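You operate a simulated robot arm through the tools that you are given. There is no shell and no other tool. Be economical: measure what you need, move in short steps, check, and stop when the job is done.

Carry out the task below with a simulated robot arm. There is one attempt and no reset: what you move stays moved.

## Task
Fill the watering can about half, then water the plant.
Fine: fill it from the clear jug; pour till the soil is dark; jug and can back where they stood; spill nothing.

Only the result counts: the job must be done as asked and must still hold three seconds after the hand-in. Knocking over, shifting, dropping, spilling or breaking anything else fails it.

## Robot
A 7-joint arm with a two-finger parallel gripper, fixed in place. Base frame: the origin is at the foot of the arm, x ahead of it, y to its left, z up; the work surface is at about z = 900. Lengths are in mm, angles in rad, forces in N, time in s.
With the tool pointing down near the work surface it reaches from about 300 to 680 mm from the base axis. Its first joint turns from -1.152 to 1.152 rad. Payload 1.57 kg.
The tool frame sits at the grasp point between the pads (the TCP): z along the fingers, y along the line on which they close. The tips reach 30 mm beyond it. Largest opening 110 mm; finger width 24, thickness 12; the body of the gripper, 48 by 112 mm, starts 78 mm behind the TCP.
Orientation is told as [roll, pitch, yaw] about the base's x, y, z axes, in that order, counted from this pose: with the fingers straight down and closing along the base's y, the tool's x points along the base's -x, its y along +y and its z along -z.

## Interface
- The arm moves only by the tool move_arm. Its argument "plan" is a list of rows, each an object of numbers (a shift or turn left out is 0, a gripper value left out holds the last): "tx", "ty", "tz": the shift along the base's x, y, z in mm; "wx", "wy", "wz": the turn, a rotation vector about the base's x, y, z in rad; "grip": the gripper command, from -1 (shut) to 1 (fully open), values between in proportion. In form: [{"tx": .., "ty": .., "tz": .., "wx": .., "wy": .., "wz": .., "grip": ..}, ...]. A call has 1 to 12 rows; each row shifts and turns the commanded pose from where the row before left it. Each row takes 0.2 s and may step no farther than 50 mm and 0.15 rad from the row before; otherwise, or with a gripper value out of range, the whole call is refused. A pose out of reach is approached as far as the arm can. The call stops where the force on the tool passes 40 N (or 10 N more than at its start, if that is more) or the arm is blocked; 0.2 s more then pass. Each finger travels about 108 mm/s and halts on what it meets, pressing with about 43 N; the grip force reading is that of the motor and also rises with nothing between the fingers. The clock runs only during rows and for 0.2 s after the last one: add rows that do not move to give the fingers time. The reply holds the time, the measured pose of the TCP, the force on the tool along the base axes, the opening and the grip force, in the units named above and with some noise.
- Cameras (640 x 400 px; columns grow to the right, rows downward): "scene" is fixed at [164.7, -388.7, 1411.4]; the picture's right is [0.80, -0.60, 0.00], its down [-0.31, -0.41, -0.86] and it looks along [0.52, 0.69, -0.51] (base axes); focal length 315 px, centre (320, 200). "wrist" rides on the gripper at [70, 16, -141] in the tool frame; the picture's right is [-0.23, 0.97, 0.00], its down [-0.86, -0.20, -0.48] and it looks along [-0.47, -0.11, 0.88] (tool axes); focal length 222 px, centre (320, 200). There is no depth. A picture from a camera that has moved, and an enlarged one, comes with that camera's place and axes in the base frame and with its lens.
- camera(camera): a new picture of that camera. It takes no simulated time.
- inspect(camera, box): a new picture of the part [left, top, right, bottom] of that camera's present view, enlarged. It takes no simulated time.
- close_job(): hands the job in; it is judged then, once.

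Go step by step. Nothing tells you positions but the pictures and the camera data: compare them with the known pose of the tool, close in by small moves and look again before you grip or let go. The budget is 120 turns and 76 pictures, counting those below and the enlarged ones. Unless the task says otherwise, let go and move clear before handing in, and close with one line.

The tools are called after "Request:" as a command line: name --argument value ..., lists and objects as JSON in quotes. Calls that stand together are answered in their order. move_arm: Moves the arm, as the interface text tells. Its arguments: {"type":"object","properties":{"plan":{"type":"array"}},"required":["plan"]} The other tools are called the same way: camera (camera) takes a picture; inspect (camera, box) takes an enlarged picture of a part of a camera's view; close_job () hands the job in.

At the start:

```text
time_s: 0.0
ee_pos: [357.6, -51.6, 1275.4]
tcp_rot: [0.001, 0.0, 0.0]
wrist_force: [0.6, 1.0, -0.4]
opening: 110.3
finger_force: 0.1
```

scene: 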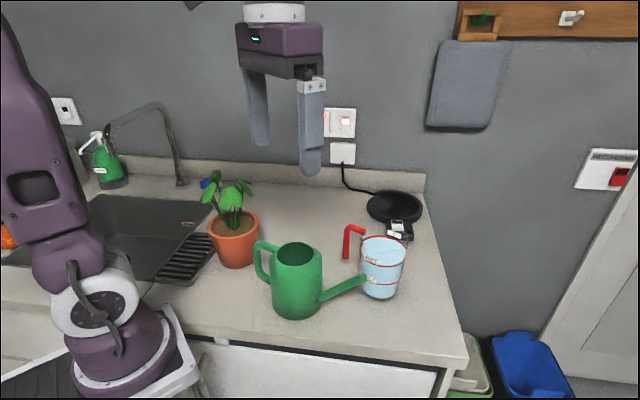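
wrist: 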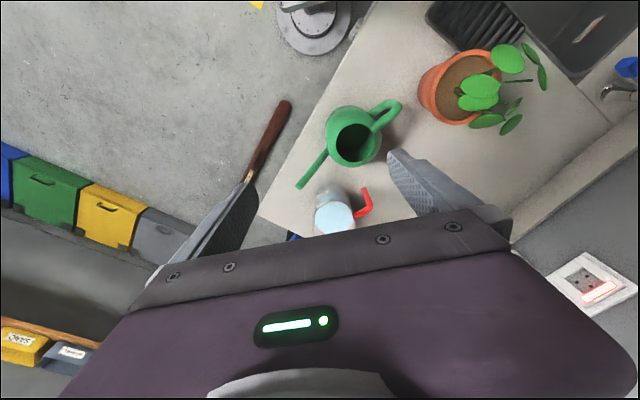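

I see a green can, a clear jug with a red handle and a potted plant on the counter. I'll enlarge the view to measure them.

Request:
inspect --camera "scene" --box '[190, 160, 430, 330]'

Request:
inspect --camera "wrist" --box '[260, 20, 560, 240]'

```text
2.35 times, centred on (310, 245) of scene
camera zoom: at [164.7, -388.7, 1411.4], right [0.8, -0.6, 0.0], down [-0.31, -0.41, -0.86], along [0.52, 0.69, -0.51], focal length 741 px, centre (344, 94)
```

zoom: 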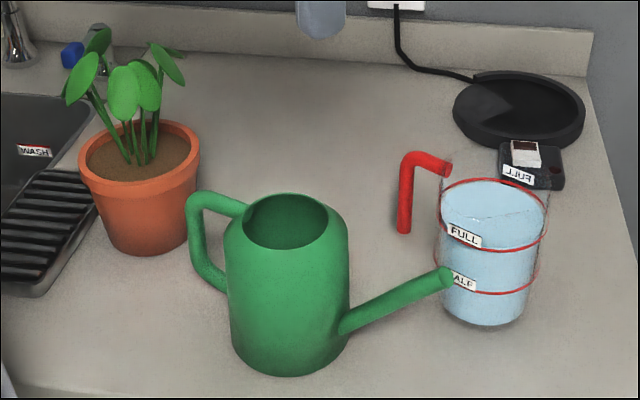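

```text
1.82 times, centred on (410, 130) of wrist
camera zoom: at [288.1, -34.7, 1417.6], right [0.23, 0.97, 0.0], down [0.86, -0.2, 0.48], along [0.47, -0.11, -0.88], focal length 404 px, centre (156, 327)
```

zoom: 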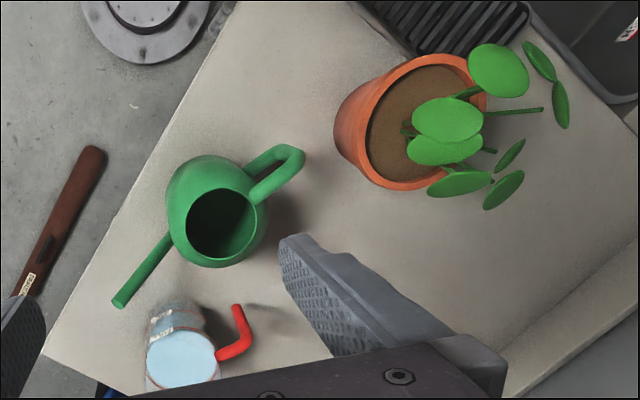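

The can axis is near (402,4) with its spout toward -y and handle toward +y. The jug is near (566,-65) with its handle bar near (543,13), and the pot is near (360,207). I'll turn the gripper high above the jug handle to look straight down on it.

Request:
move_arm --plan '[{"tx": 15, "ty": 5, "wz": 0.15}, {"tx": 15, "ty": 5, "wz": 0.15}, {"tx": 15, "ty": 5, "wz": 0.15}, {"tx": 15, "ty": 5, "wz": 0.15}, {"tx": 15, "ty": 5, "wz": 0.15}, {"tx": 15, "ty": 5, "wz": 0.15}, {"tx": 15, "ty": 5, "wz": 0.15}, {"tx": 15, "ty": 5, "wz": 0.15}, {"tx": 15, "ty": 5, "wz": 0.15}, {"tx": 15, "ty": 5, "wz": 0.15}, {"tx": 15, "ty": 5, "wz": 0.15}, {"tx": 15, "ty": 5, "wz": 0.15}]'

Request:
camera --camera "wrist"

```text
time_s: 2.6
ee_pos: [535.5, 8.4, 1275.0]
tcp_rot: [-0.004, 0.001, 1.802]
wrist_force: [-0.7, 0.3, -0.7]
opening: 109.9
finger_force: 0.1
```

```text
71 pictures are left
camera wrist: at [537.0, -62.5, 1416.6], right [-1.0, 0.0, 0.0], down [0.0, 0.88, 0.48], along [0.0, 0.48, -0.88], focal length 222 px, centre (320, 200)
```

wrist: 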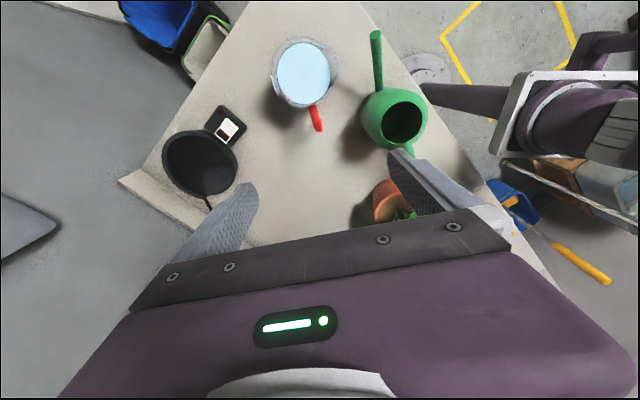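

Request:
inspect --camera "wrist" --box '[240, 20, 440, 180]'

Request:
inspect --camera "scene" --box '[330, 210, 430, 310]'

```text
2.50 times, centred on (340, 100) of wrist
camera zoom: at [537.0, -62.5, 1416.6], right [-1.0, 0.0, 0.0], down [0.0, 0.88, 0.48], along [0.0, 0.48, -0.88], focal length 555 px, centre (270, 450)
```

zoom: 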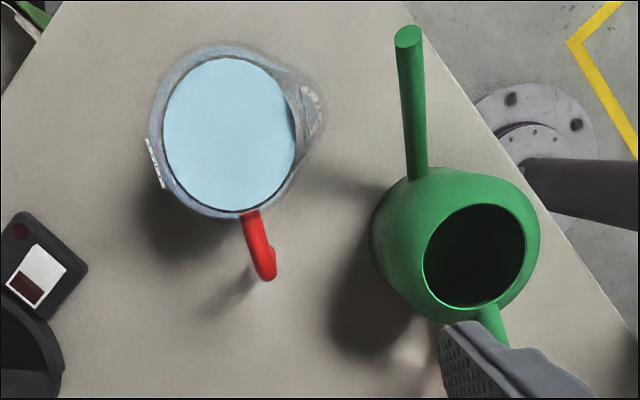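

```text
4.00 times, centred on (380, 260) of scene
camera zoom: at [164.8, -388.7, 1411.4], right [0.8, -0.6, 0.0], down [-0.31, -0.41, -0.86], along [0.52, 0.69, -0.51], focal length 1259 px, centre (80, -40)
```

zoom: 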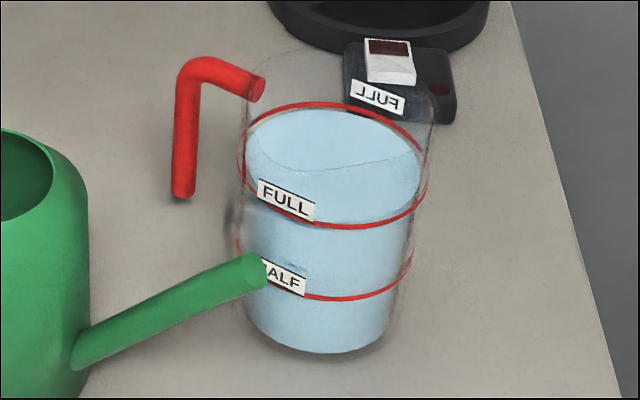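

Request:
inspect --camera "wrist" --box '[265, 30, 345, 135]'

Request:
inspect --camera "scene" --box '[355, 215, 415, 260]'

```text
3.81 times, centred on (305, 82) of wrist
camera zoom: at [537.0, -62.5, 1416.6], right [-1.0, 0.0, 0.0], down [0.0, 0.88, 0.48], along [0.0, 0.48, -0.88], focal length 846 px, centre (377, 648)
```

zoom: 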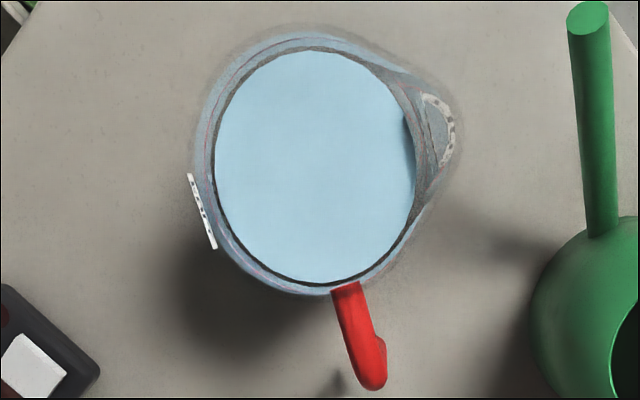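

```text
8.89 times, centred on (385, 238) of scene
camera zoom: at [164.8, -388.7, 1411.4], right [0.8, -0.6, 0.0], down [-0.31, -0.41, -0.86], along [0.52, 0.69, -0.51], focal length 2798 px, centre (-258, -133)
```

zoom: 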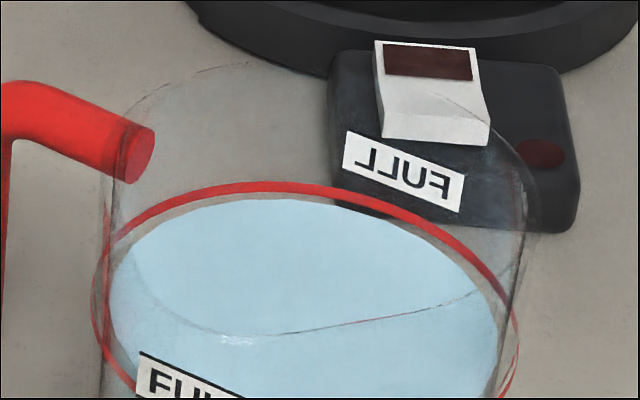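

The jug has a side spout pointing about toward -x, at 90° to its handle. I'll grip the jug body across a diameter that avoids both. First I turn the tool to a yaw of about -0.35 above the jug.

Request:
move_arm --plan '[{"tx": 2, "ty": -6, "wz": -0.15}, {"tx": 2, "ty": -6, "wz": -0.15}, {"tx": 2, "ty": -6, "wz": -0.15}, {"tx": 2, "ty": -6, "wz": -0.15}, {"tx": 2, "ty": -6, "wz": -0.15}, {"tx": 2, "ty": -6, "wz": -0.15}, {"tx": 2, "ty": -6, "wz": -0.15}, {"tx": 2, "ty": -6, "wz": -0.15}, {"tx": 2, "ty": -6, "wz": -0.15}, {"tx": 2, "ty": -6, "wz": -0.15}, {"tx": 2, "ty": -6, "wz": -0.15}, {"tx": 2, "ty": -6, "wz": -0.15}]'

Request:
move_arm --plan '[{"tx": 1, "ty": -2, "wz": -0.13, "tz": -25}, {"tx": 1, "wz": -0.12, "tz": -25}, {"wz": -0.1, "tz": -25}, {}]'

Request:
camera --camera "wrist"

Request:
camera --camera "scene"

```text
time_s: 5.2
ee_pos: [459.0, -58.2, 1319.0]
tcp_rot: [-0.002, -0.003, -0.002]
wrist_force: [0.0, -0.6, -1.2]
opening: 109.9
finger_force: 0.2
out of reach, approached as far as the arm can: row 2, 5, 6, 7, 10, 11
```

```text
time_s: 6.2
ee_pos: [463.8, -60.6, 1245.9]
tcp_rot: [0.001, 0.0, -0.349]
wrist_force: [-0.9, -0.1, 0.2]
opening: 110.0
finger_force: 0.0
```

```text
66 pictures are left
camera wrist: at [403.4, -20.7, 1386.7], right [0.55, 0.84, 0.0], down [0.73, -0.48, 0.48], along [0.4, -0.26, -0.88], focal length 222 px, centre (320, 200)
```

wrist: 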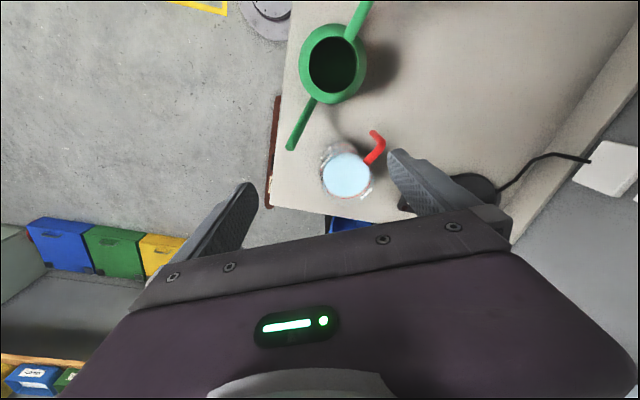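

```text
65 pictures are left
```

scene: 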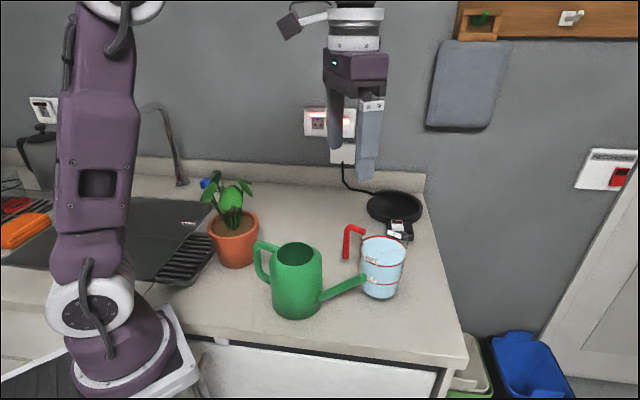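

Request:
move_arm --plan '[{"tz": -40}, {"tx": 20, "ty": -1, "tz": -25}, {"tx": 20, "ty": -2, "tz": -20}, {"tx": 20, "ty": -2}, {"tx": 20, "ty": -2}, {"tx": 20}, {}]'

Request:
camera --camera "wrist"

Request:
inspect --camera "scene" --box '[320, 130, 440, 310]'

```text
time_s: 7.8
ee_pos: [560.7, -67.2, 1159.2]
tcp_rot: [0.001, 0.0, -0.352]
wrist_force: [-0.5, 0.6, 0.2]
opening: 110.1
finger_force: 0.0
```

```text
64 pictures are left
camera wrist: at [503.5, -27.8, 1301.7], right [0.55, 0.84, 0.0], down [0.73, -0.48, 0.48], along [0.4, -0.26, -0.88], focal length 222 px, centre (320, 200)
```

wrist: 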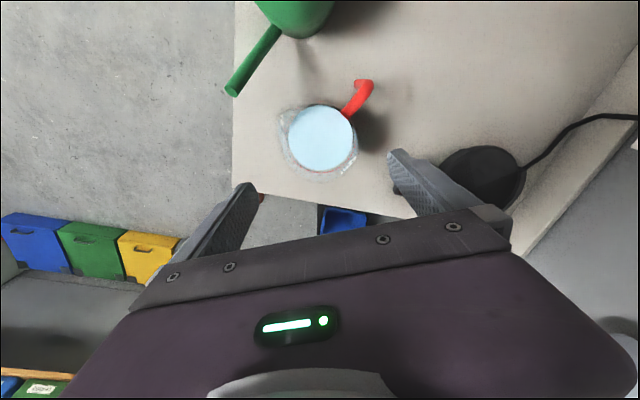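

```text
2.22 times, centred on (380, 220) of scene
camera zoom: at [164.8, -388.7, 1411.4], right [0.8, -0.6, 0.0], down [-0.31, -0.41, -0.86], along [0.52, 0.69, -0.51], focal length 700 px, centre (187, 156)
```

zoom: 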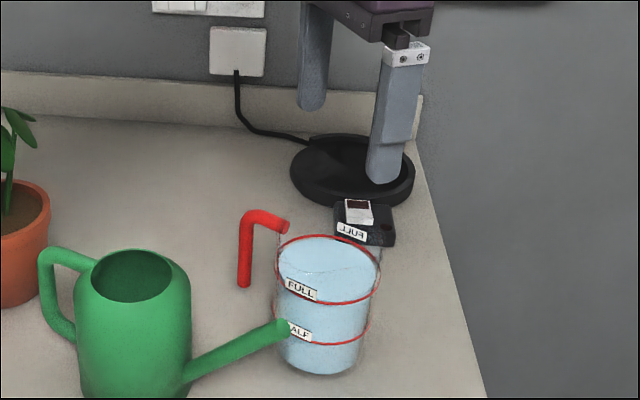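

Request:
inspect --camera "wrist" --box '[260, 70, 390, 190]'

```text
3.33 times, centred on (325, 130) of wrist
camera zoom: at [503.5, -27.8, 1301.7], right [0.55, 0.84, 0.0], down [0.73, -0.48, 0.48], along [0.4, -0.26, -0.88], focal length 740 px, centre (303, 433)
```

zoom: 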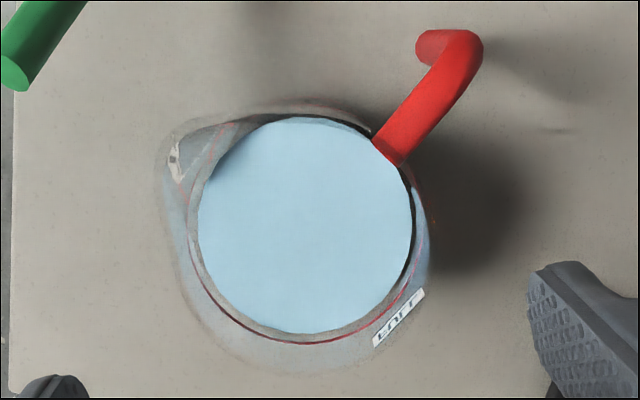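

Request:
move_arm --plan '[{"tx": 2, "ty": 1, "tz": -30}, {"tx": 2, "tz": -30}, {"tz": -22}, {}]'

Request:
camera --camera "wrist"

Request:
inspect --camera "scene" --box '[335, 160, 435, 310]'

```text
time_s: 8.8
ee_pos: [566.1, -66.3, 1076.7]
tcp_rot: [-0.001, 0.001, -0.352]
wrist_force: [0.1, 0.3, 0.4]
opening: 110.2
finger_force: 0.0
```

```text
61 pictures are left
camera wrist: at [506.7, -26.7, 1218.8], right [0.55, 0.84, 0.0], down [0.73, -0.48, 0.48], along [0.4, -0.26, -0.88], focal length 222 px, centre (320, 200)
```

wrist: 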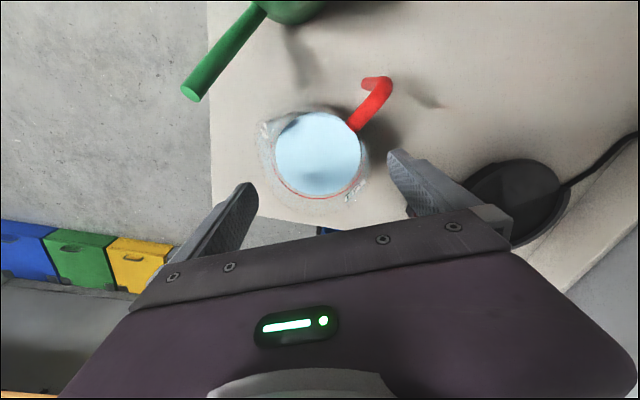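

```text
2.67 times, centred on (385, 235) of scene
camera zoom: at [164.8, -388.7, 1411.4], right [0.8, -0.6, 0.0], down [-0.31, -0.41, -0.86], along [0.52, 0.69, -0.51], focal length 840 px, centre (147, 107)
```

zoom: 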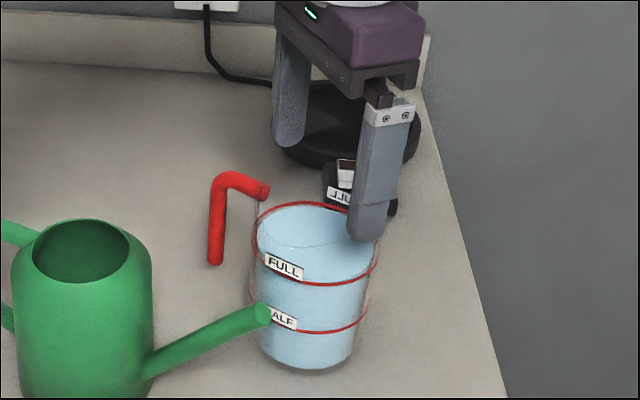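

Request:
inspect --camera "wrist" --box '[210, 90, 430, 240]'

```text
2.67 times, centred on (320, 165) of wrist
camera zoom: at [506.7, -26.7, 1218.8], right [0.55, 0.84, 0.0], down [0.73, -0.48, 0.48], along [0.4, -0.26, -0.88], focal length 592 px, centre (320, 293)
```

zoom: 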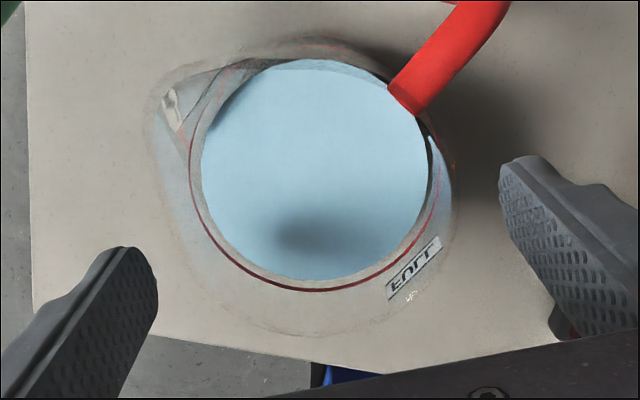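

The jug is centred between the fingers to within about 2 mm. I descend carefully around it and check.

Request:
move_arm --plan '[{"tx": -1.5, "tz": -12}, {"tz": -12}, {"tz": -12}, {"tz": -12}, {"tz": -12}, {}]'

Request:
inspect --camera "wrist" --box '[210, 90, 430, 240]'

Request:
inspect --camera "scene" --box '[335, 190, 435, 310]'

```text
time_s: 10.2
ee_pos: [565.2, -66.4, 1018.1]
tcp_rot: [-0.001, 0.0, -0.351]
wrist_force: [0.4, -0.5, 0.1]
opening: 109.9
finger_force: 0.1
```

```text
2.67 times, centred on (320, 165) of wrist
camera zoom: at [505.9, -26.4, 1159.3], right [0.55, 0.84, 0.0], down [0.73, -0.48, 0.48], along [0.4, -0.26, -0.88], focal length 592 px, centre (320, 293)
```

zoom: 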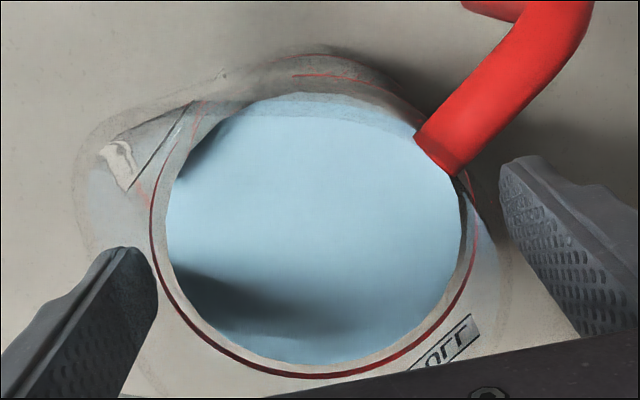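

```text
3.33 times, centred on (385, 250) of scene
camera zoom: at [164.8, -388.7, 1411.4], right [0.8, -0.6, 0.0], down [-0.31, -0.41, -0.86], along [0.52, 0.69, -0.51], focal length 1049 px, centre (103, 33)
```

zoom: 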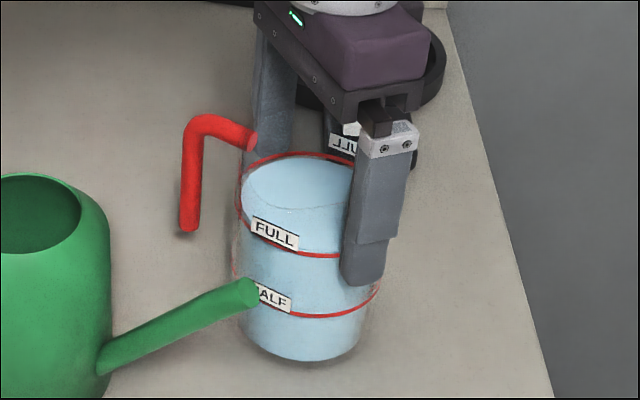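

Fingers straddle the jug without contact; it sits about 2 mm off toward the -y finger. I correct that and go down to grasp depth.

Request:
move_arm --plan '[{"tx": -0.7, "ty": -1.9}, {"tz": -12}, {"tz": -12}, {"tz": -12}, {"tz": -12}, {}]'

Request:
inspect --camera "scene" --box '[335, 190, 435, 310]'

Request:
inspect --camera "wrist" --box '[210, 90, 430, 240]'

```text
time_s: 11.6
ee_pos: [564.4, -67.9, 970.4]
tcp_rot: [0.0, 0.001, -0.351]
wrist_force: [-0.2, -1.0, -0.2]
opening: 110.1
finger_force: 0.0
```

```text
3.33 times, centred on (385, 250) of scene
camera zoom: at [164.8, -388.7, 1411.4], right [0.8, -0.6, 0.0], down [-0.31, -0.41, -0.86], along [0.52, 0.69, -0.51], focal length 1049 px, centre (103, 33)
```

zoom: 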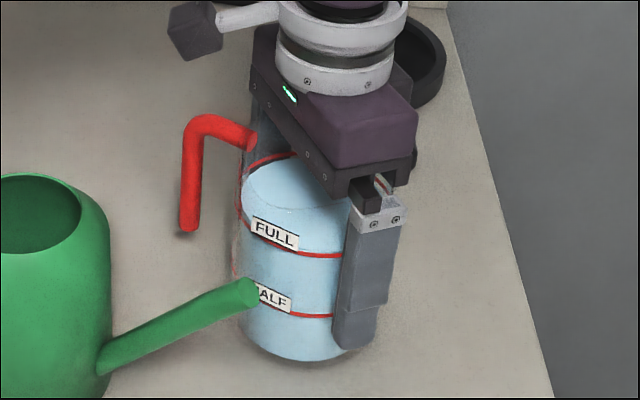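

```text
2.67 times, centred on (320, 165) of wrist
camera zoom: at [504.8, -28.7, 1111.6], right [0.55, 0.84, 0.0], down [0.73, -0.48, 0.48], along [0.4, -0.26, -0.88], focal length 592 px, centre (320, 293)
```

zoom: 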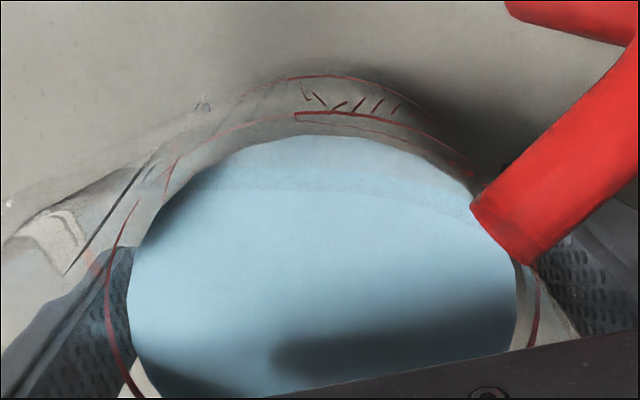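

Request:
move_arm --plan '[{"grip": 0.86}, {"grip": 0.8}, {"grip": 0.76}, {"grip": 0.72}, {"grip": 0.68}, {}]'

```text
time_s: 13.0
ee_pos: [564.3, -68.8, 969.7]
tcp_rot: [0.0, 0.001, -0.351]
wrist_force: [1.4, 2.7, 0.6]
opening: 94.9
finger_force: 43.4
```

Gripped at 95 mm with full force. I lift slowly and check that it holds level.

Request:
move_arm --plan '[{"grip": 0.3}, {"tz": 3}, {"tz": 6}, {"tz": 10}, {"tz": 12}, {"tz": 12}, {"tz": 6}, {}]'

Request:
inspect --camera "scene" --box '[335, 170, 435, 310]'

```text
time_s: 14.8
ee_pos: [563.8, -68.1, 1017.9]
tcp_rot: [-0.001, 0.0, -0.352]
wrist_force: [0.5, -0.2, -6.5]
opening: 94.6
finger_force: 43.3
```

```text
2.86 times, centred on (385, 240) of scene
camera zoom: at [164.9, -388.7, 1411.4], right [0.8, -0.6, 0.0], down [-0.31, -0.41, -0.86], along [0.52, 0.69, -0.51], focal length 899 px, centre (134, 86)
```

zoom: 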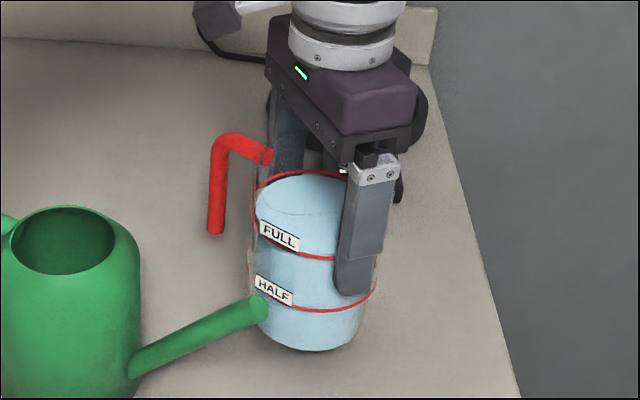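

The lift is clean and the load reads about 6.5 N, so the wrist force can tell me how much is poured. I raise the jug and carry it gently to the pouring start beside the can.

Request:
move_arm --plan '[{"tz": 6}, {"tz": 12}, {"tz": 18}, {"tz": 20}, {"tz": 20}, {"tz": 20}, {"tz": 18}, {"tz": 12}, {"tz": 6}, {}]'

Request:
move_arm --plan '[{"tx": -3, "ty": 3}, {"tx": -7, "ty": 7}, {"tx": -11, "ty": 11}, {"tx": -13, "ty": 13}, {"tx": -14, "ty": 14}, {"tx": -14, "ty": 14}, {"tx": -13, "ty": 13}, {"tx": -11, "ty": 11}, {"tx": -6, "ty": 6}, {"tx": -3, "ty": 3}, {}, {}]'

Request:
camera --camera "scene"

Request:
camera --camera "wrist"

```text
time_s: 17.0
ee_pos: [563.9, -69.5, 1150.9]
tcp_rot: [0.0, 0.002, -0.352]
wrist_force: [-0.8, 0.2, -7.0]
opening: 94.5
finger_force: 42.9
```

```text
time_s: 19.6
ee_pos: [469.5, 26.3, 1150.4]
tcp_rot: [0.001, 0.0, -0.352]
wrist_force: [0.6, -0.1, -6.9]
opening: 94.7
finger_force: 43.3
```

```text
53 pictures are left
```

scene: 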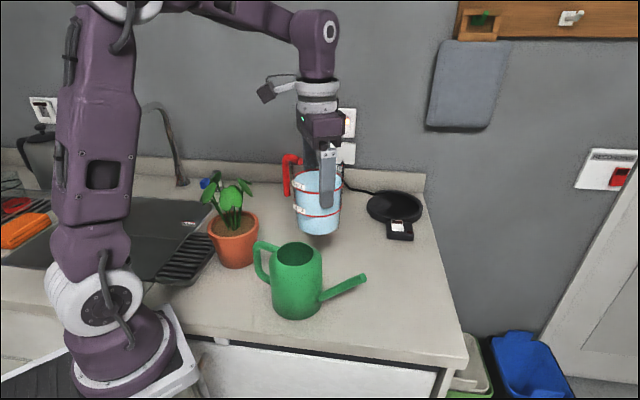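

```text
52 pictures are left
camera wrist: at [410.5, 66.1, 1293.0], right [0.55, 0.84, 0.0], down [0.73, -0.48, 0.48], along [0.4, -0.26, -0.88], focal length 222 px, centre (320, 200)
```

wrist: 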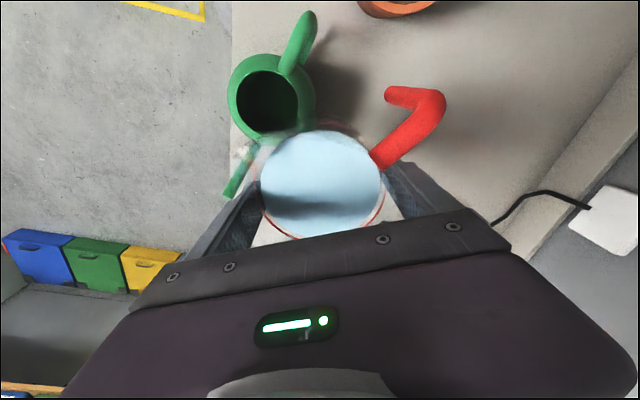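

Request:
inspect --camera "wrist" --box '[210, 40, 400, 260]'

```text
1.82 times, centred on (305, 150) of wrist
camera zoom: at [410.5, 66.1, 1293.0], right [0.55, 0.84, 0.0], down [0.73, -0.48, 0.48], along [0.4, -0.26, -0.88], focal length 404 px, centre (347, 291)
```

zoom: 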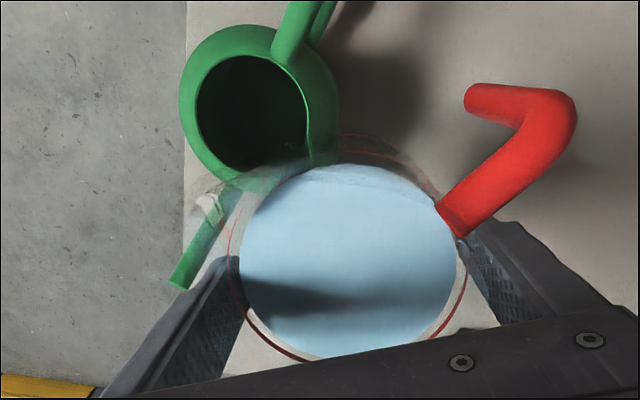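

Now I tilt the jug toward its spout, in step with a shift that keeps the lip above the can mouth. The first stage stays below the pouring angle.

Request:
move_arm --plan '[{"tx": 4, "ty": 1, "tz": -5, "wx": 0.018, "wy": -0.0625}, {"tx": 4, "ty": 1, "tz": -5, "wx": 0.018, "wy": -0.0625}, {"tx": 4, "ty": 1, "tz": -5, "wx": 0.018, "wy": -0.0625}, {"tx": 4, "ty": 1, "tz": -5, "wx": 0.018, "wy": -0.0625}, {"tx": 3, "ty": 0.6, "tz": -4, "wx": 0.018, "wy": -0.0625}, {"tx": 2, "ty": 0.3, "tz": -2, "wx": 0.018, "wy": -0.0625}, {"tx": 1.2, "ty": 0.2, "tz": -1.5, "wx": 0.018, "wy": -0.0625}, {"wx": 0.0177, "wy": -0.0622}, {}, {}]'

Request:
camera --camera "scene"

Request:
camera --camera "wrist"

```text
time_s: 21.8
ee_pos: [490.3, 31.7, 1124.2]
tcp_rot: [0.325, -0.413, -0.419]
wrist_force: [-1.2, -1.3, -6.6]
opening: 94.6
finger_force: 43.0
```

```text
50 pictures are left
```

scene: 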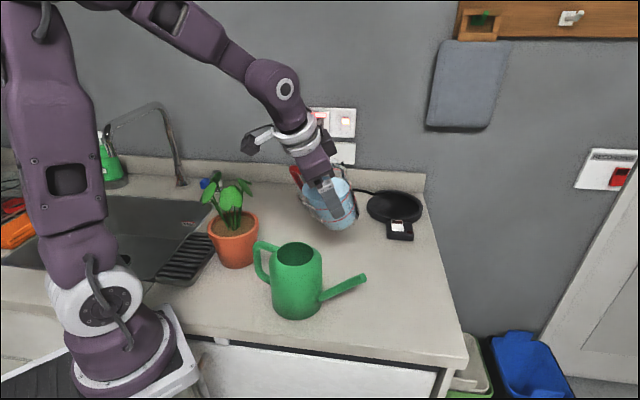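

```text
49 pictures are left
camera wrist: at [370.9, 53.5, 1223.4], right [0.45, 0.81, 0.38], down [0.43, -0.57, 0.7], along [0.78, -0.15, -0.61], focal length 222 px, centre (320, 200)
```

wrist: 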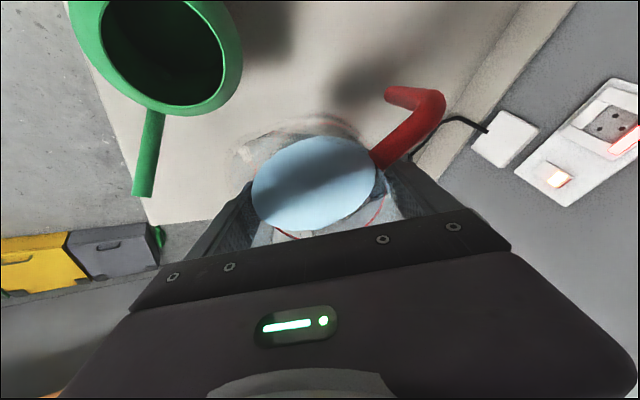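

Request:
inspect --camera "wrist" --box '[60, 0, 400, 240]'

Request:
inspect --camera "scene" --box '[240, 120, 400, 320]'

```text
1.67 times, centred on (230, 120) of wrist
camera zoom: at [370.9, 53.5, 1223.4], right [0.45, 0.81, 0.38], down [0.43, -0.57, 0.7], along [0.78, -0.15, -0.61], focal length 370 px, centre (470, 333)
```

zoom: 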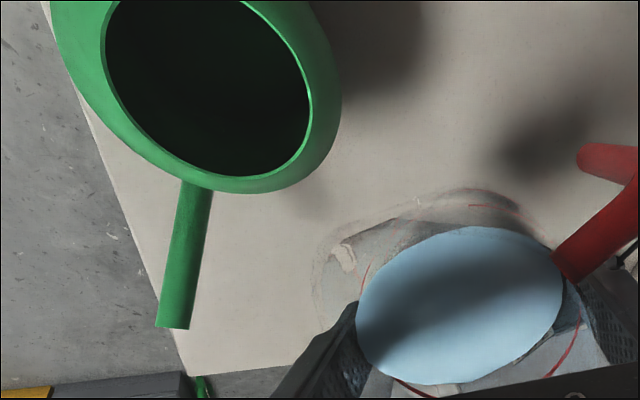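

```text
2.00 times, centred on (320, 220) of scene
camera zoom: at [164.9, -388.7, 1411.4], right [0.8, -0.6, 0.0], down [-0.31, -0.41, -0.86], along [0.52, 0.69, -0.51], focal length 630 px, centre (320, 160)
```

zoom: 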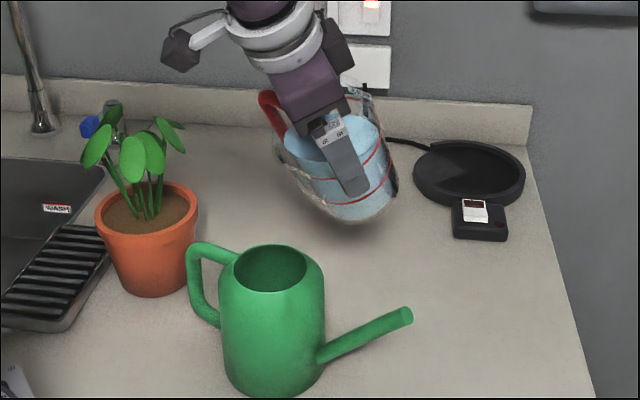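

The jug slid about 30 mm down in the grip at lift-off and has been stable since, so I've recomputed the lip position. I bring the lip over the can mouth, tilt a bit further and watch the load.

Request:
move_arm --plan '[{"tx": -3, "ty": -1, "tz": -5}, {"tx": -4, "ty": -1.3, "tz": -7}, {"tx": -4, "ty": -1.4, "tz": -7}, {"tx": -2.8, "ty": -1, "tz": -4.5}, {}, {}]'

Request:
inspect --camera "wrist" --box '[60, 0, 400, 240]'

Request:
inspect --camera "scene" --box '[240, 120, 400, 320]'

```text
time_s: 23.2
ee_pos: [478.1, 25.9, 1099.7]
tcp_rot: [0.323, -0.415, -0.418]
wrist_force: [0.1, 0.2, -8.2]
opening: 94.7
finger_force: 43.3
```

```text
1.67 times, centred on (230, 120) of wrist
camera zoom: at [357.1, 48.9, 1199.4], right [0.45, 0.81, 0.38], down [0.43, -0.57, 0.7], along [0.78, -0.15, -0.61], focal length 370 px, centre (470, 333)
```

zoom: 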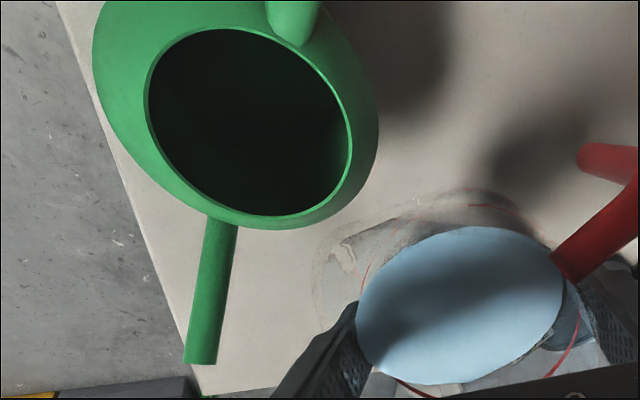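

```text
2.00 times, centred on (320, 220) of scene
camera zoom: at [164.9, -388.7, 1411.4], right [0.8, -0.6, 0.0], down [-0.31, -0.41, -0.86], along [0.52, 0.69, -0.51], focal length 630 px, centre (320, 160)
```

zoom: 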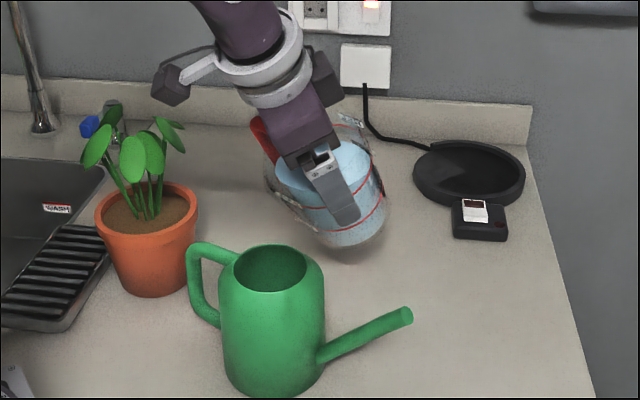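

Request:
move_arm --plan '[{"tz": 1.2, "wx": 0.0119, "wy": -0.0413}, {"tx": -0.5, "tz": 1.2, "wx": 0.0119, "wy": -0.0413}, {"tz": 1.3, "wx": 0.0119, "wy": -0.0413}, {}, {}]'

Request:
inspect --camera "scene" --box '[240, 120, 400, 320]'

```text
time_s: 24.4
ee_pos: [476.7, 25.9, 1104.5]
tcp_rot: [0.421, -0.511, -0.459]
wrist_force: [-0.5, 0.5, -7.6]
opening: 94.6
finger_force: 43.3
```

```text
2.00 times, centred on (320, 220) of scene
camera zoom: at [164.9, -388.7, 1411.4], right [0.8, -0.6, 0.0], down [-0.31, -0.41, -0.86], along [0.52, 0.69, -0.51], focal length 630 px, centre (320, 160)
```

zoom: 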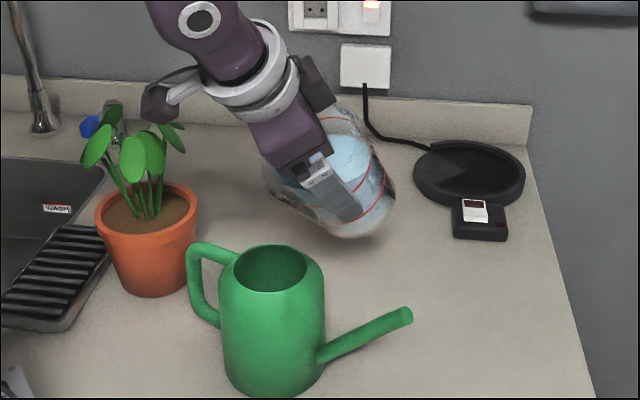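

Request:
move_arm --plan '[{"tx": -1, "ty": 0.2, "tz": 1, "wx": 0.0138, "wy": -0.048}, {"tx": -1, "ty": 0.2, "tz": 1, "wx": 0.0138, "wy": -0.048}, {}, {}, {}]'

Request:
inspect --camera "scene" --box '[240, 120, 400, 320]'

Request:
camera --camera "wrist"

```text
time_s: 25.6
ee_pos: [475.6, 26.5, 1106.1]
tcp_rot: [0.5, -0.583, -0.503]
wrist_force: [0.0, 0.5, -7.6]
opening: 94.6
finger_force: 43.8
```

```text
2.00 times, centred on (320, 220) of scene
camera zoom: at [164.9, -388.7, 1411.4], right [0.8, -0.6, 0.0], down [-0.31, -0.41, -0.86], along [0.52, 0.69, -0.51], focal length 630 px, centre (320, 160)
```

zoom: 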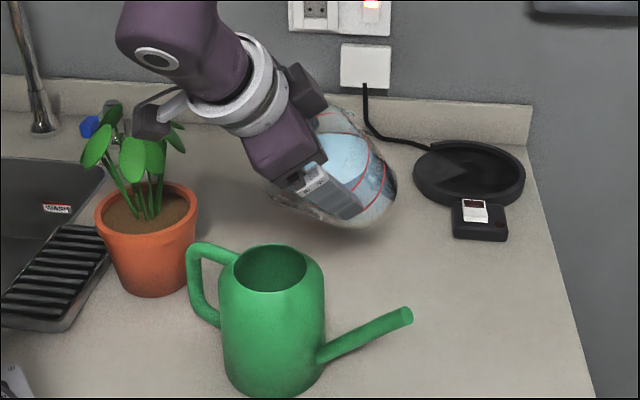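

```text
42 pictures are left
camera wrist: at [335.5, 43.9, 1177.8], right [0.35, 0.78, 0.52], down [0.27, -0.61, 0.74], along [0.9, -0.12, -0.43], focal length 222 px, centre (320, 200)
```

wrist: 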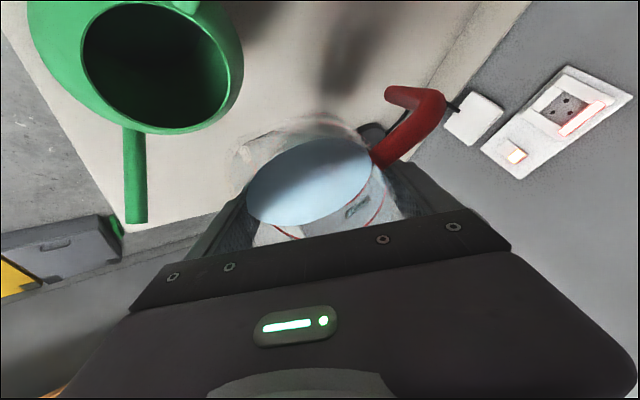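

Request:
move_arm --plan '[{"tx": -1.2, "ty": -0.2, "tz": 2.2, "wx": 0.0138, "wy": -0.048}, {"tx": -1.2, "ty": -0.2, "tz": 2.2, "wx": 0.0138, "wy": -0.048}, {}, {}, {}]'

Request:
inspect --camera "scene" --box '[240, 150, 350, 320]'

```text
time_s: 26.8
ee_pos: [472.7, 27.5, 1110.4]
tcp_rot: [0.59, -0.65, -0.556]
wrist_force: [0.8, -0.2, -7.0]
opening: 94.8
finger_force: 43.1
```

```text
2.35 times, centred on (295, 235) of scene
camera zoom: at [164.8, -388.7, 1411.4], right [0.8, -0.6, 0.0], down [-0.31, -0.41, -0.86], along [0.52, 0.69, -0.51], focal length 741 px, centre (379, 118)
```

zoom: 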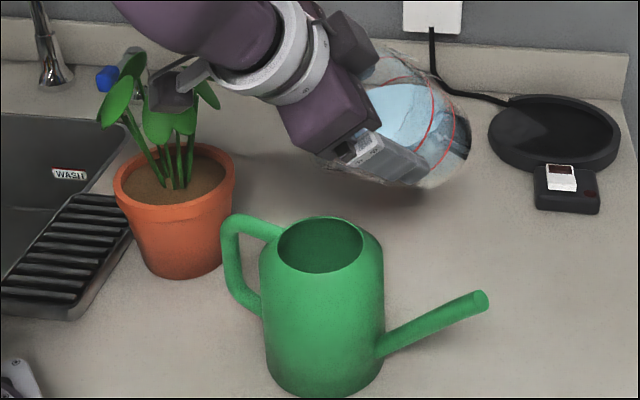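

Request:
move_arm --plan '[{"tx": -1.2, "ty": -0.7, "tz": 1.7, "wx": 0.0138, "wy": -0.048}, {"tx": -1.2, "ty": -0.7, "tz": 1.7, "wx": 0.0138, "wy": -0.048}, {}, {}]'

Request:
camera --camera "wrist"

```text
time_s: 27.8
ee_pos: [469.5, 25.3, 1113.5]
tcp_rot: [0.687, -0.718, -0.616]
wrist_force: [0.0, -0.1, -6.0]
opening: 94.4
finger_force: 42.7
```

```text
40 pictures are left
camera wrist: at [319.4, 38.7, 1158.5], right [0.24, 0.75, 0.61], down [0.13, -0.65, 0.75], along [0.96, -0.1, -0.26], focal length 222 px, centre (320, 200)
```

wrist: 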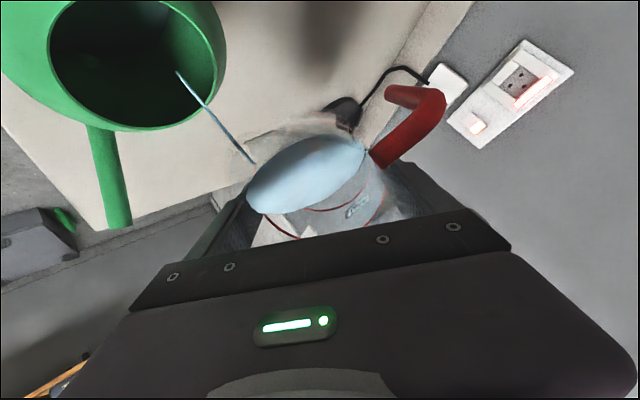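

Water is streaming into the can mouth. I hold and watch the load fall.

Request:
move_arm --plan '[{}, {}, {}, {}]'

Request:
inspect --camera "wrist" --box '[0, 0, 400, 240]'

```text
time_s: 28.8
ee_pos: [470.1, 25.0, 1113.0]
tcp_rot: [0.688, -0.714, -0.614]
wrist_force: [0.3, 0.2, -4.9]
opening: 94.7
finger_force: 42.9
```

```text
1.60 times, centred on (200, 120) of wrist
camera zoom: at [319.3, 38.7, 1158.5], right [0.24, 0.75, 0.61], down [0.13, -0.65, 0.74], along [0.96, -0.1, -0.26], focal length 355 px, centre (512, 328)
```

zoom: 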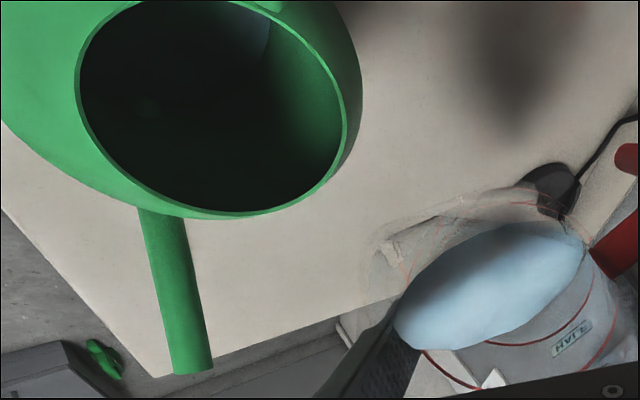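

Request:
inspect --camera "scene" --box '[265, 230, 330, 290]'

Request:
move_arm --plan '[{}, {}]'

```text
6.67 times, centred on (298, 260) of scene
camera zoom: at [164.8, -388.7, 1411.4], right [0.8, -0.6, 0.0], down [-0.31, -0.41, -0.86], along [0.52, 0.69, -0.51], focal length 2099 px, centre (470, -200)
```

zoom: 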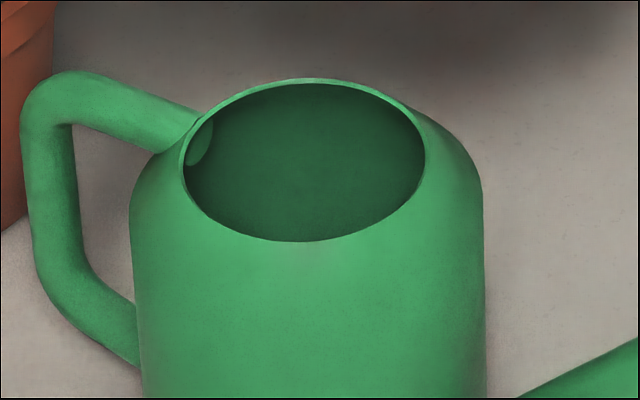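

```text
time_s: 29.4
ee_pos: [470.0, 26.2, 1112.3]
tcp_rot: [0.687, -0.715, -0.615]
wrist_force: [-0.8, 0.6, -6.5]
opening: 94.7
finger_force: 42.9
```

Request:
move_arm --plan '[{"tx": -0.7, "ty": -0.3, "tz": 1.3, "wx": 0.0069, "wy": -0.024}, {"tx": -0.7, "ty": -0.3, "tz": 1.3, "wx": 0.0069, "wy": -0.024}, {}, {}, {}, {}]'

Request:
inspect --camera "scene" --box '[265, 210, 330, 290]'

Request:
move_arm --plan '[{}]'

Request:
move_arm --plan '[{}]'

Request:
move_arm --plan '[{}]'

```text
time_s: 30.8
ee_pos: [469.4, 24.8, 1116.8]
tcp_rot: [0.739, -0.747, -0.651]
wrist_force: [0.0, 0.1, -4.5]
opening: 94.8
finger_force: 43.3
```

```text
5.00 times, centred on (298, 250) of scene
camera zoom: at [164.8, -388.7, 1411.4], right [0.8, -0.6, 0.0], down [-0.31, -0.41, -0.86], along [0.52, 0.69, -0.51], focal length 1574 px, centre (432, -50)
```

zoom: 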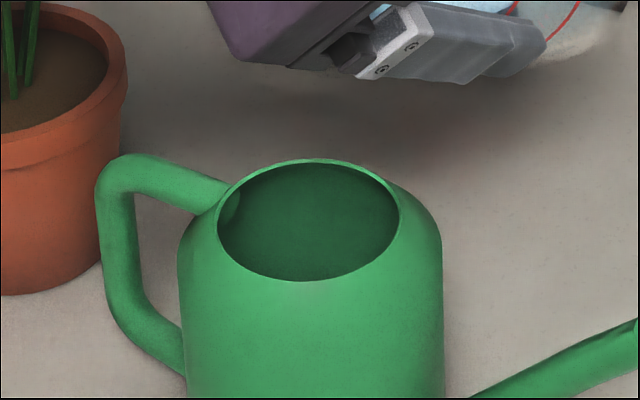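

```text
time_s: 31.2
ee_pos: [468.9, 25.7, 1116.7]
tcp_rot: [0.741, -0.746, -0.653]
wrist_force: [0.9, -0.4, -5.6]
opening: 94.6
finger_force: 43.1
```

```text
time_s: 31.6
ee_pos: [467.9, 25.3, 1115.3]
tcp_rot: [0.739, -0.749, -0.654]
wrist_force: [-0.1, -0.4, -5.3]
opening: 94.5
finger_force: 43.3
```

```text
time_s: 32.0
ee_pos: [468.8, 25.0, 1115.9]
tcp_rot: [0.74, -0.747, -0.655]
wrist_force: [-0.1, 0.0, -4.8]
opening: 94.6
finger_force: 43.2
```

Request:
move_arm --plan '[{"tx": -1, "ty": -0.4, "tz": 1.7, "wx": 0.011, "wy": -0.0384}, {"tx": -1, "ty": -0.4, "tz": 1.7, "wx": 0.011, "wy": -0.0384}, {}, {}, {}, {}, {}]'

Request:
move_arm --plan '[{}]'

Request:
move_arm --plan '[{}]'

Request:
move_arm --plan '[{}]'

Request:
inspect --camera "scene" --box '[265, 210, 330, 290]'

Request:
camera --camera "wrist"

```text
time_s: 33.6
ee_pos: [466.7, 23.7, 1110.6]
tcp_rot: [0.805, -0.746, -0.7]
wrist_force: [-0.7, -0.7, -4.4]
opening: 94.8
finger_force: 42.8
out of reach, approached as far as the arm can: row 2
```

```text
time_s: 34.0
ee_pos: [468.2, 22.4, 1111.9]
tcp_rot: [0.803, -0.747, -0.699]
wrist_force: [0.0, 0.7, -4.3]
opening: 94.7
finger_force: 42.9
```

```text
time_s: 34.4
ee_pos: [469.0, 23.5, 1111.6]
tcp_rot: [0.803, -0.746, -0.698]
wrist_force: [0.2, -0.7, -6.0]
opening: 94.8
finger_force: 43.2
```

```text
time_s: 34.8
ee_pos: [468.3, 22.9, 1111.2]
tcp_rot: [0.804, -0.746, -0.699]
wrist_force: [-0.4, 0.2, -4.1]
opening: 94.9
finger_force: 42.3
```

```text
5.00 times, centred on (298, 250) of scene
camera zoom: at [164.8, -388.7, 1411.4], right [0.8, -0.6, 0.0], down [-0.31, -0.41, -0.86], along [0.52, 0.69, -0.51], focal length 1574 px, centre (432, -50)
```

zoom: 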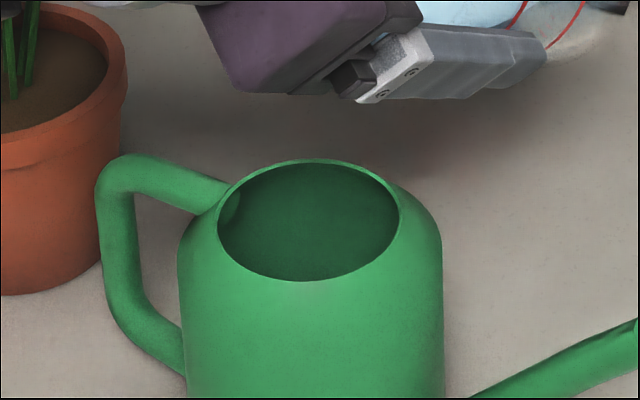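

```text
35 pictures are left
camera wrist: at [314.5, 35.6, 1145.7], right [0.2, 0.72, 0.67], down [0.07, -0.69, 0.72], along [0.98, -0.09, -0.19], focal length 222 px, centre (320, 200)
```

wrist: 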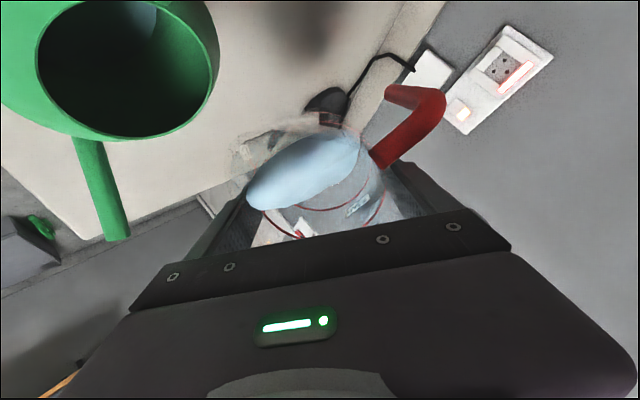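

Request:
inspect --camera "wrist" --box '[20, 0, 240, 150]'

```text
2.67 times, centred on (130, 75) of wrist
camera zoom: at [314.5, 35.6, 1145.7], right [0.2, 0.72, 0.67], down [0.07, -0.69, 0.72], along [0.98, -0.09, -0.19], focal length 592 px, centre (827, 533)
```

zoom: 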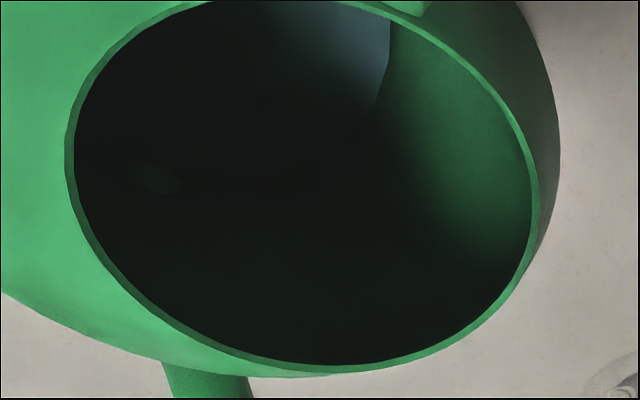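

About 0.25 l is in the can (level around 38 mm), so it needs roughly half as much again. The arm hit a reach limit at 59° of tilt, so I raise the pose, which should unfold the elbow, before tilting further.

Request:
move_arm --plan '[{"tz": 8}, {"tz": 14}, {"tz": 14}, {"tz": 10}, {"tz": 4}, {}]'

Request:
move_arm --plan '[{"tx": -1, "ty": -0.2, "tz": 1, "wx": 0.0083, "wy": -0.0288}, {"tx": -1, "ty": -0.2, "tz": 1, "wx": 0.0083, "wy": -0.0288}, {}, {}]'

Request:
camera --camera "scene"

Request:
camera --camera "wrist"

```text
time_s: 36.2
ee_pos: [467.3, 23.4, 1170.3]
tcp_rot: [0.832, -0.792, -0.715]
wrist_force: [-0.2, -0.4, -4.0]
opening: 94.7
finger_force: 43.0
```

```text
time_s: 37.2
ee_pos: [466.0, 23.2, 1170.9]
tcp_rot: [0.904, -0.823, -0.77]
wrist_force: [-0.2, -0.3, -2.9]
opening: 94.9
finger_force: 43.2
```

```text
33 pictures are left
```

scene: 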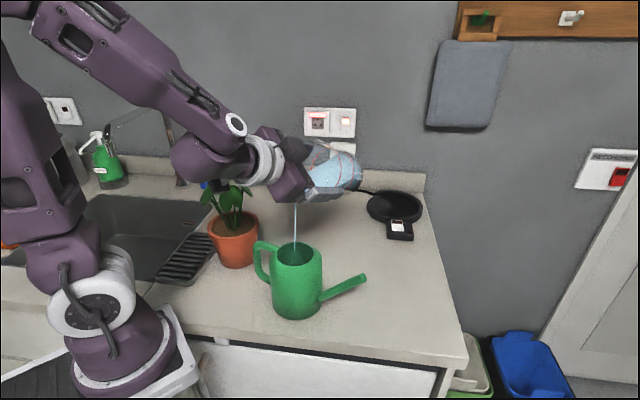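

```text
32 pictures are left
camera wrist: at [308.5, 35.4, 1188.4], right [0.12, 0.72, 0.69], down [0.0, -0.69, 0.72], along [0.99, -0.09, -0.08], focal length 222 px, centre (320, 200)
```

wrist: 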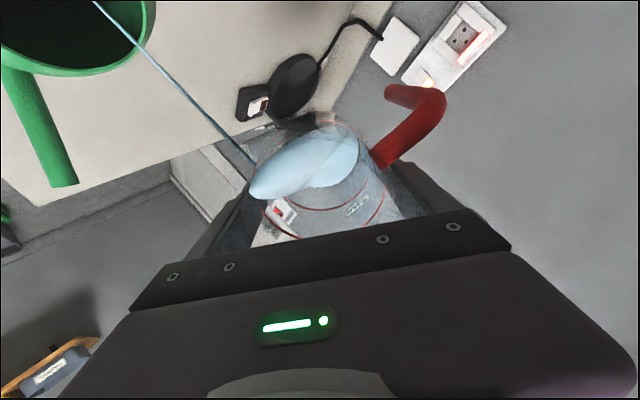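

Raising worked: the stream falls centrally into the mouth. I let it run out at this tilt and check the level.

Request:
move_arm --plan '[{}, {}, {}]'

Request:
move_arm --plan '[{}]'

Request:
move_arm --plan '[{}]'

Request:
inspect --camera "scene" --box '[265, 190, 330, 290]'

```text
time_s: 38.0
ee_pos: [465.5, 23.4, 1171.9]
tcp_rot: [0.906, -0.825, -0.769]
wrist_force: [0.2, -0.9, -3.8]
opening: 94.7
finger_force: 43.2
```

```text
time_s: 38.4
ee_pos: [465.1, 23.2, 1170.8]
tcp_rot: [0.907, -0.824, -0.769]
wrist_force: [-0.1, 0.4, -4.2]
opening: 94.7
finger_force: 43.1
```

```text
time_s: 38.8
ee_pos: [464.5, 23.1, 1171.2]
tcp_rot: [0.905, -0.822, -0.77]
wrist_force: [-0.3, 0.1, -4.6]
opening: 94.7
finger_force: 43.3
```

```text
4.00 times, centred on (298, 240) of scene
camera zoom: at [164.8, -388.7, 1411.4], right [0.8, -0.6, 0.0], down [-0.31, -0.41, -0.86], along [0.52, 0.69, -0.51], focal length 1259 px, centre (410, 40)
```

zoom: 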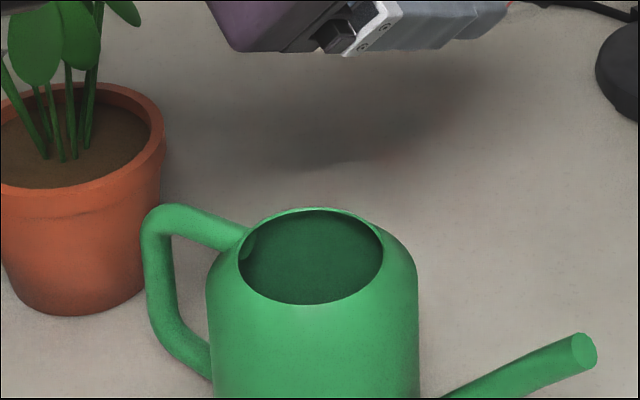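

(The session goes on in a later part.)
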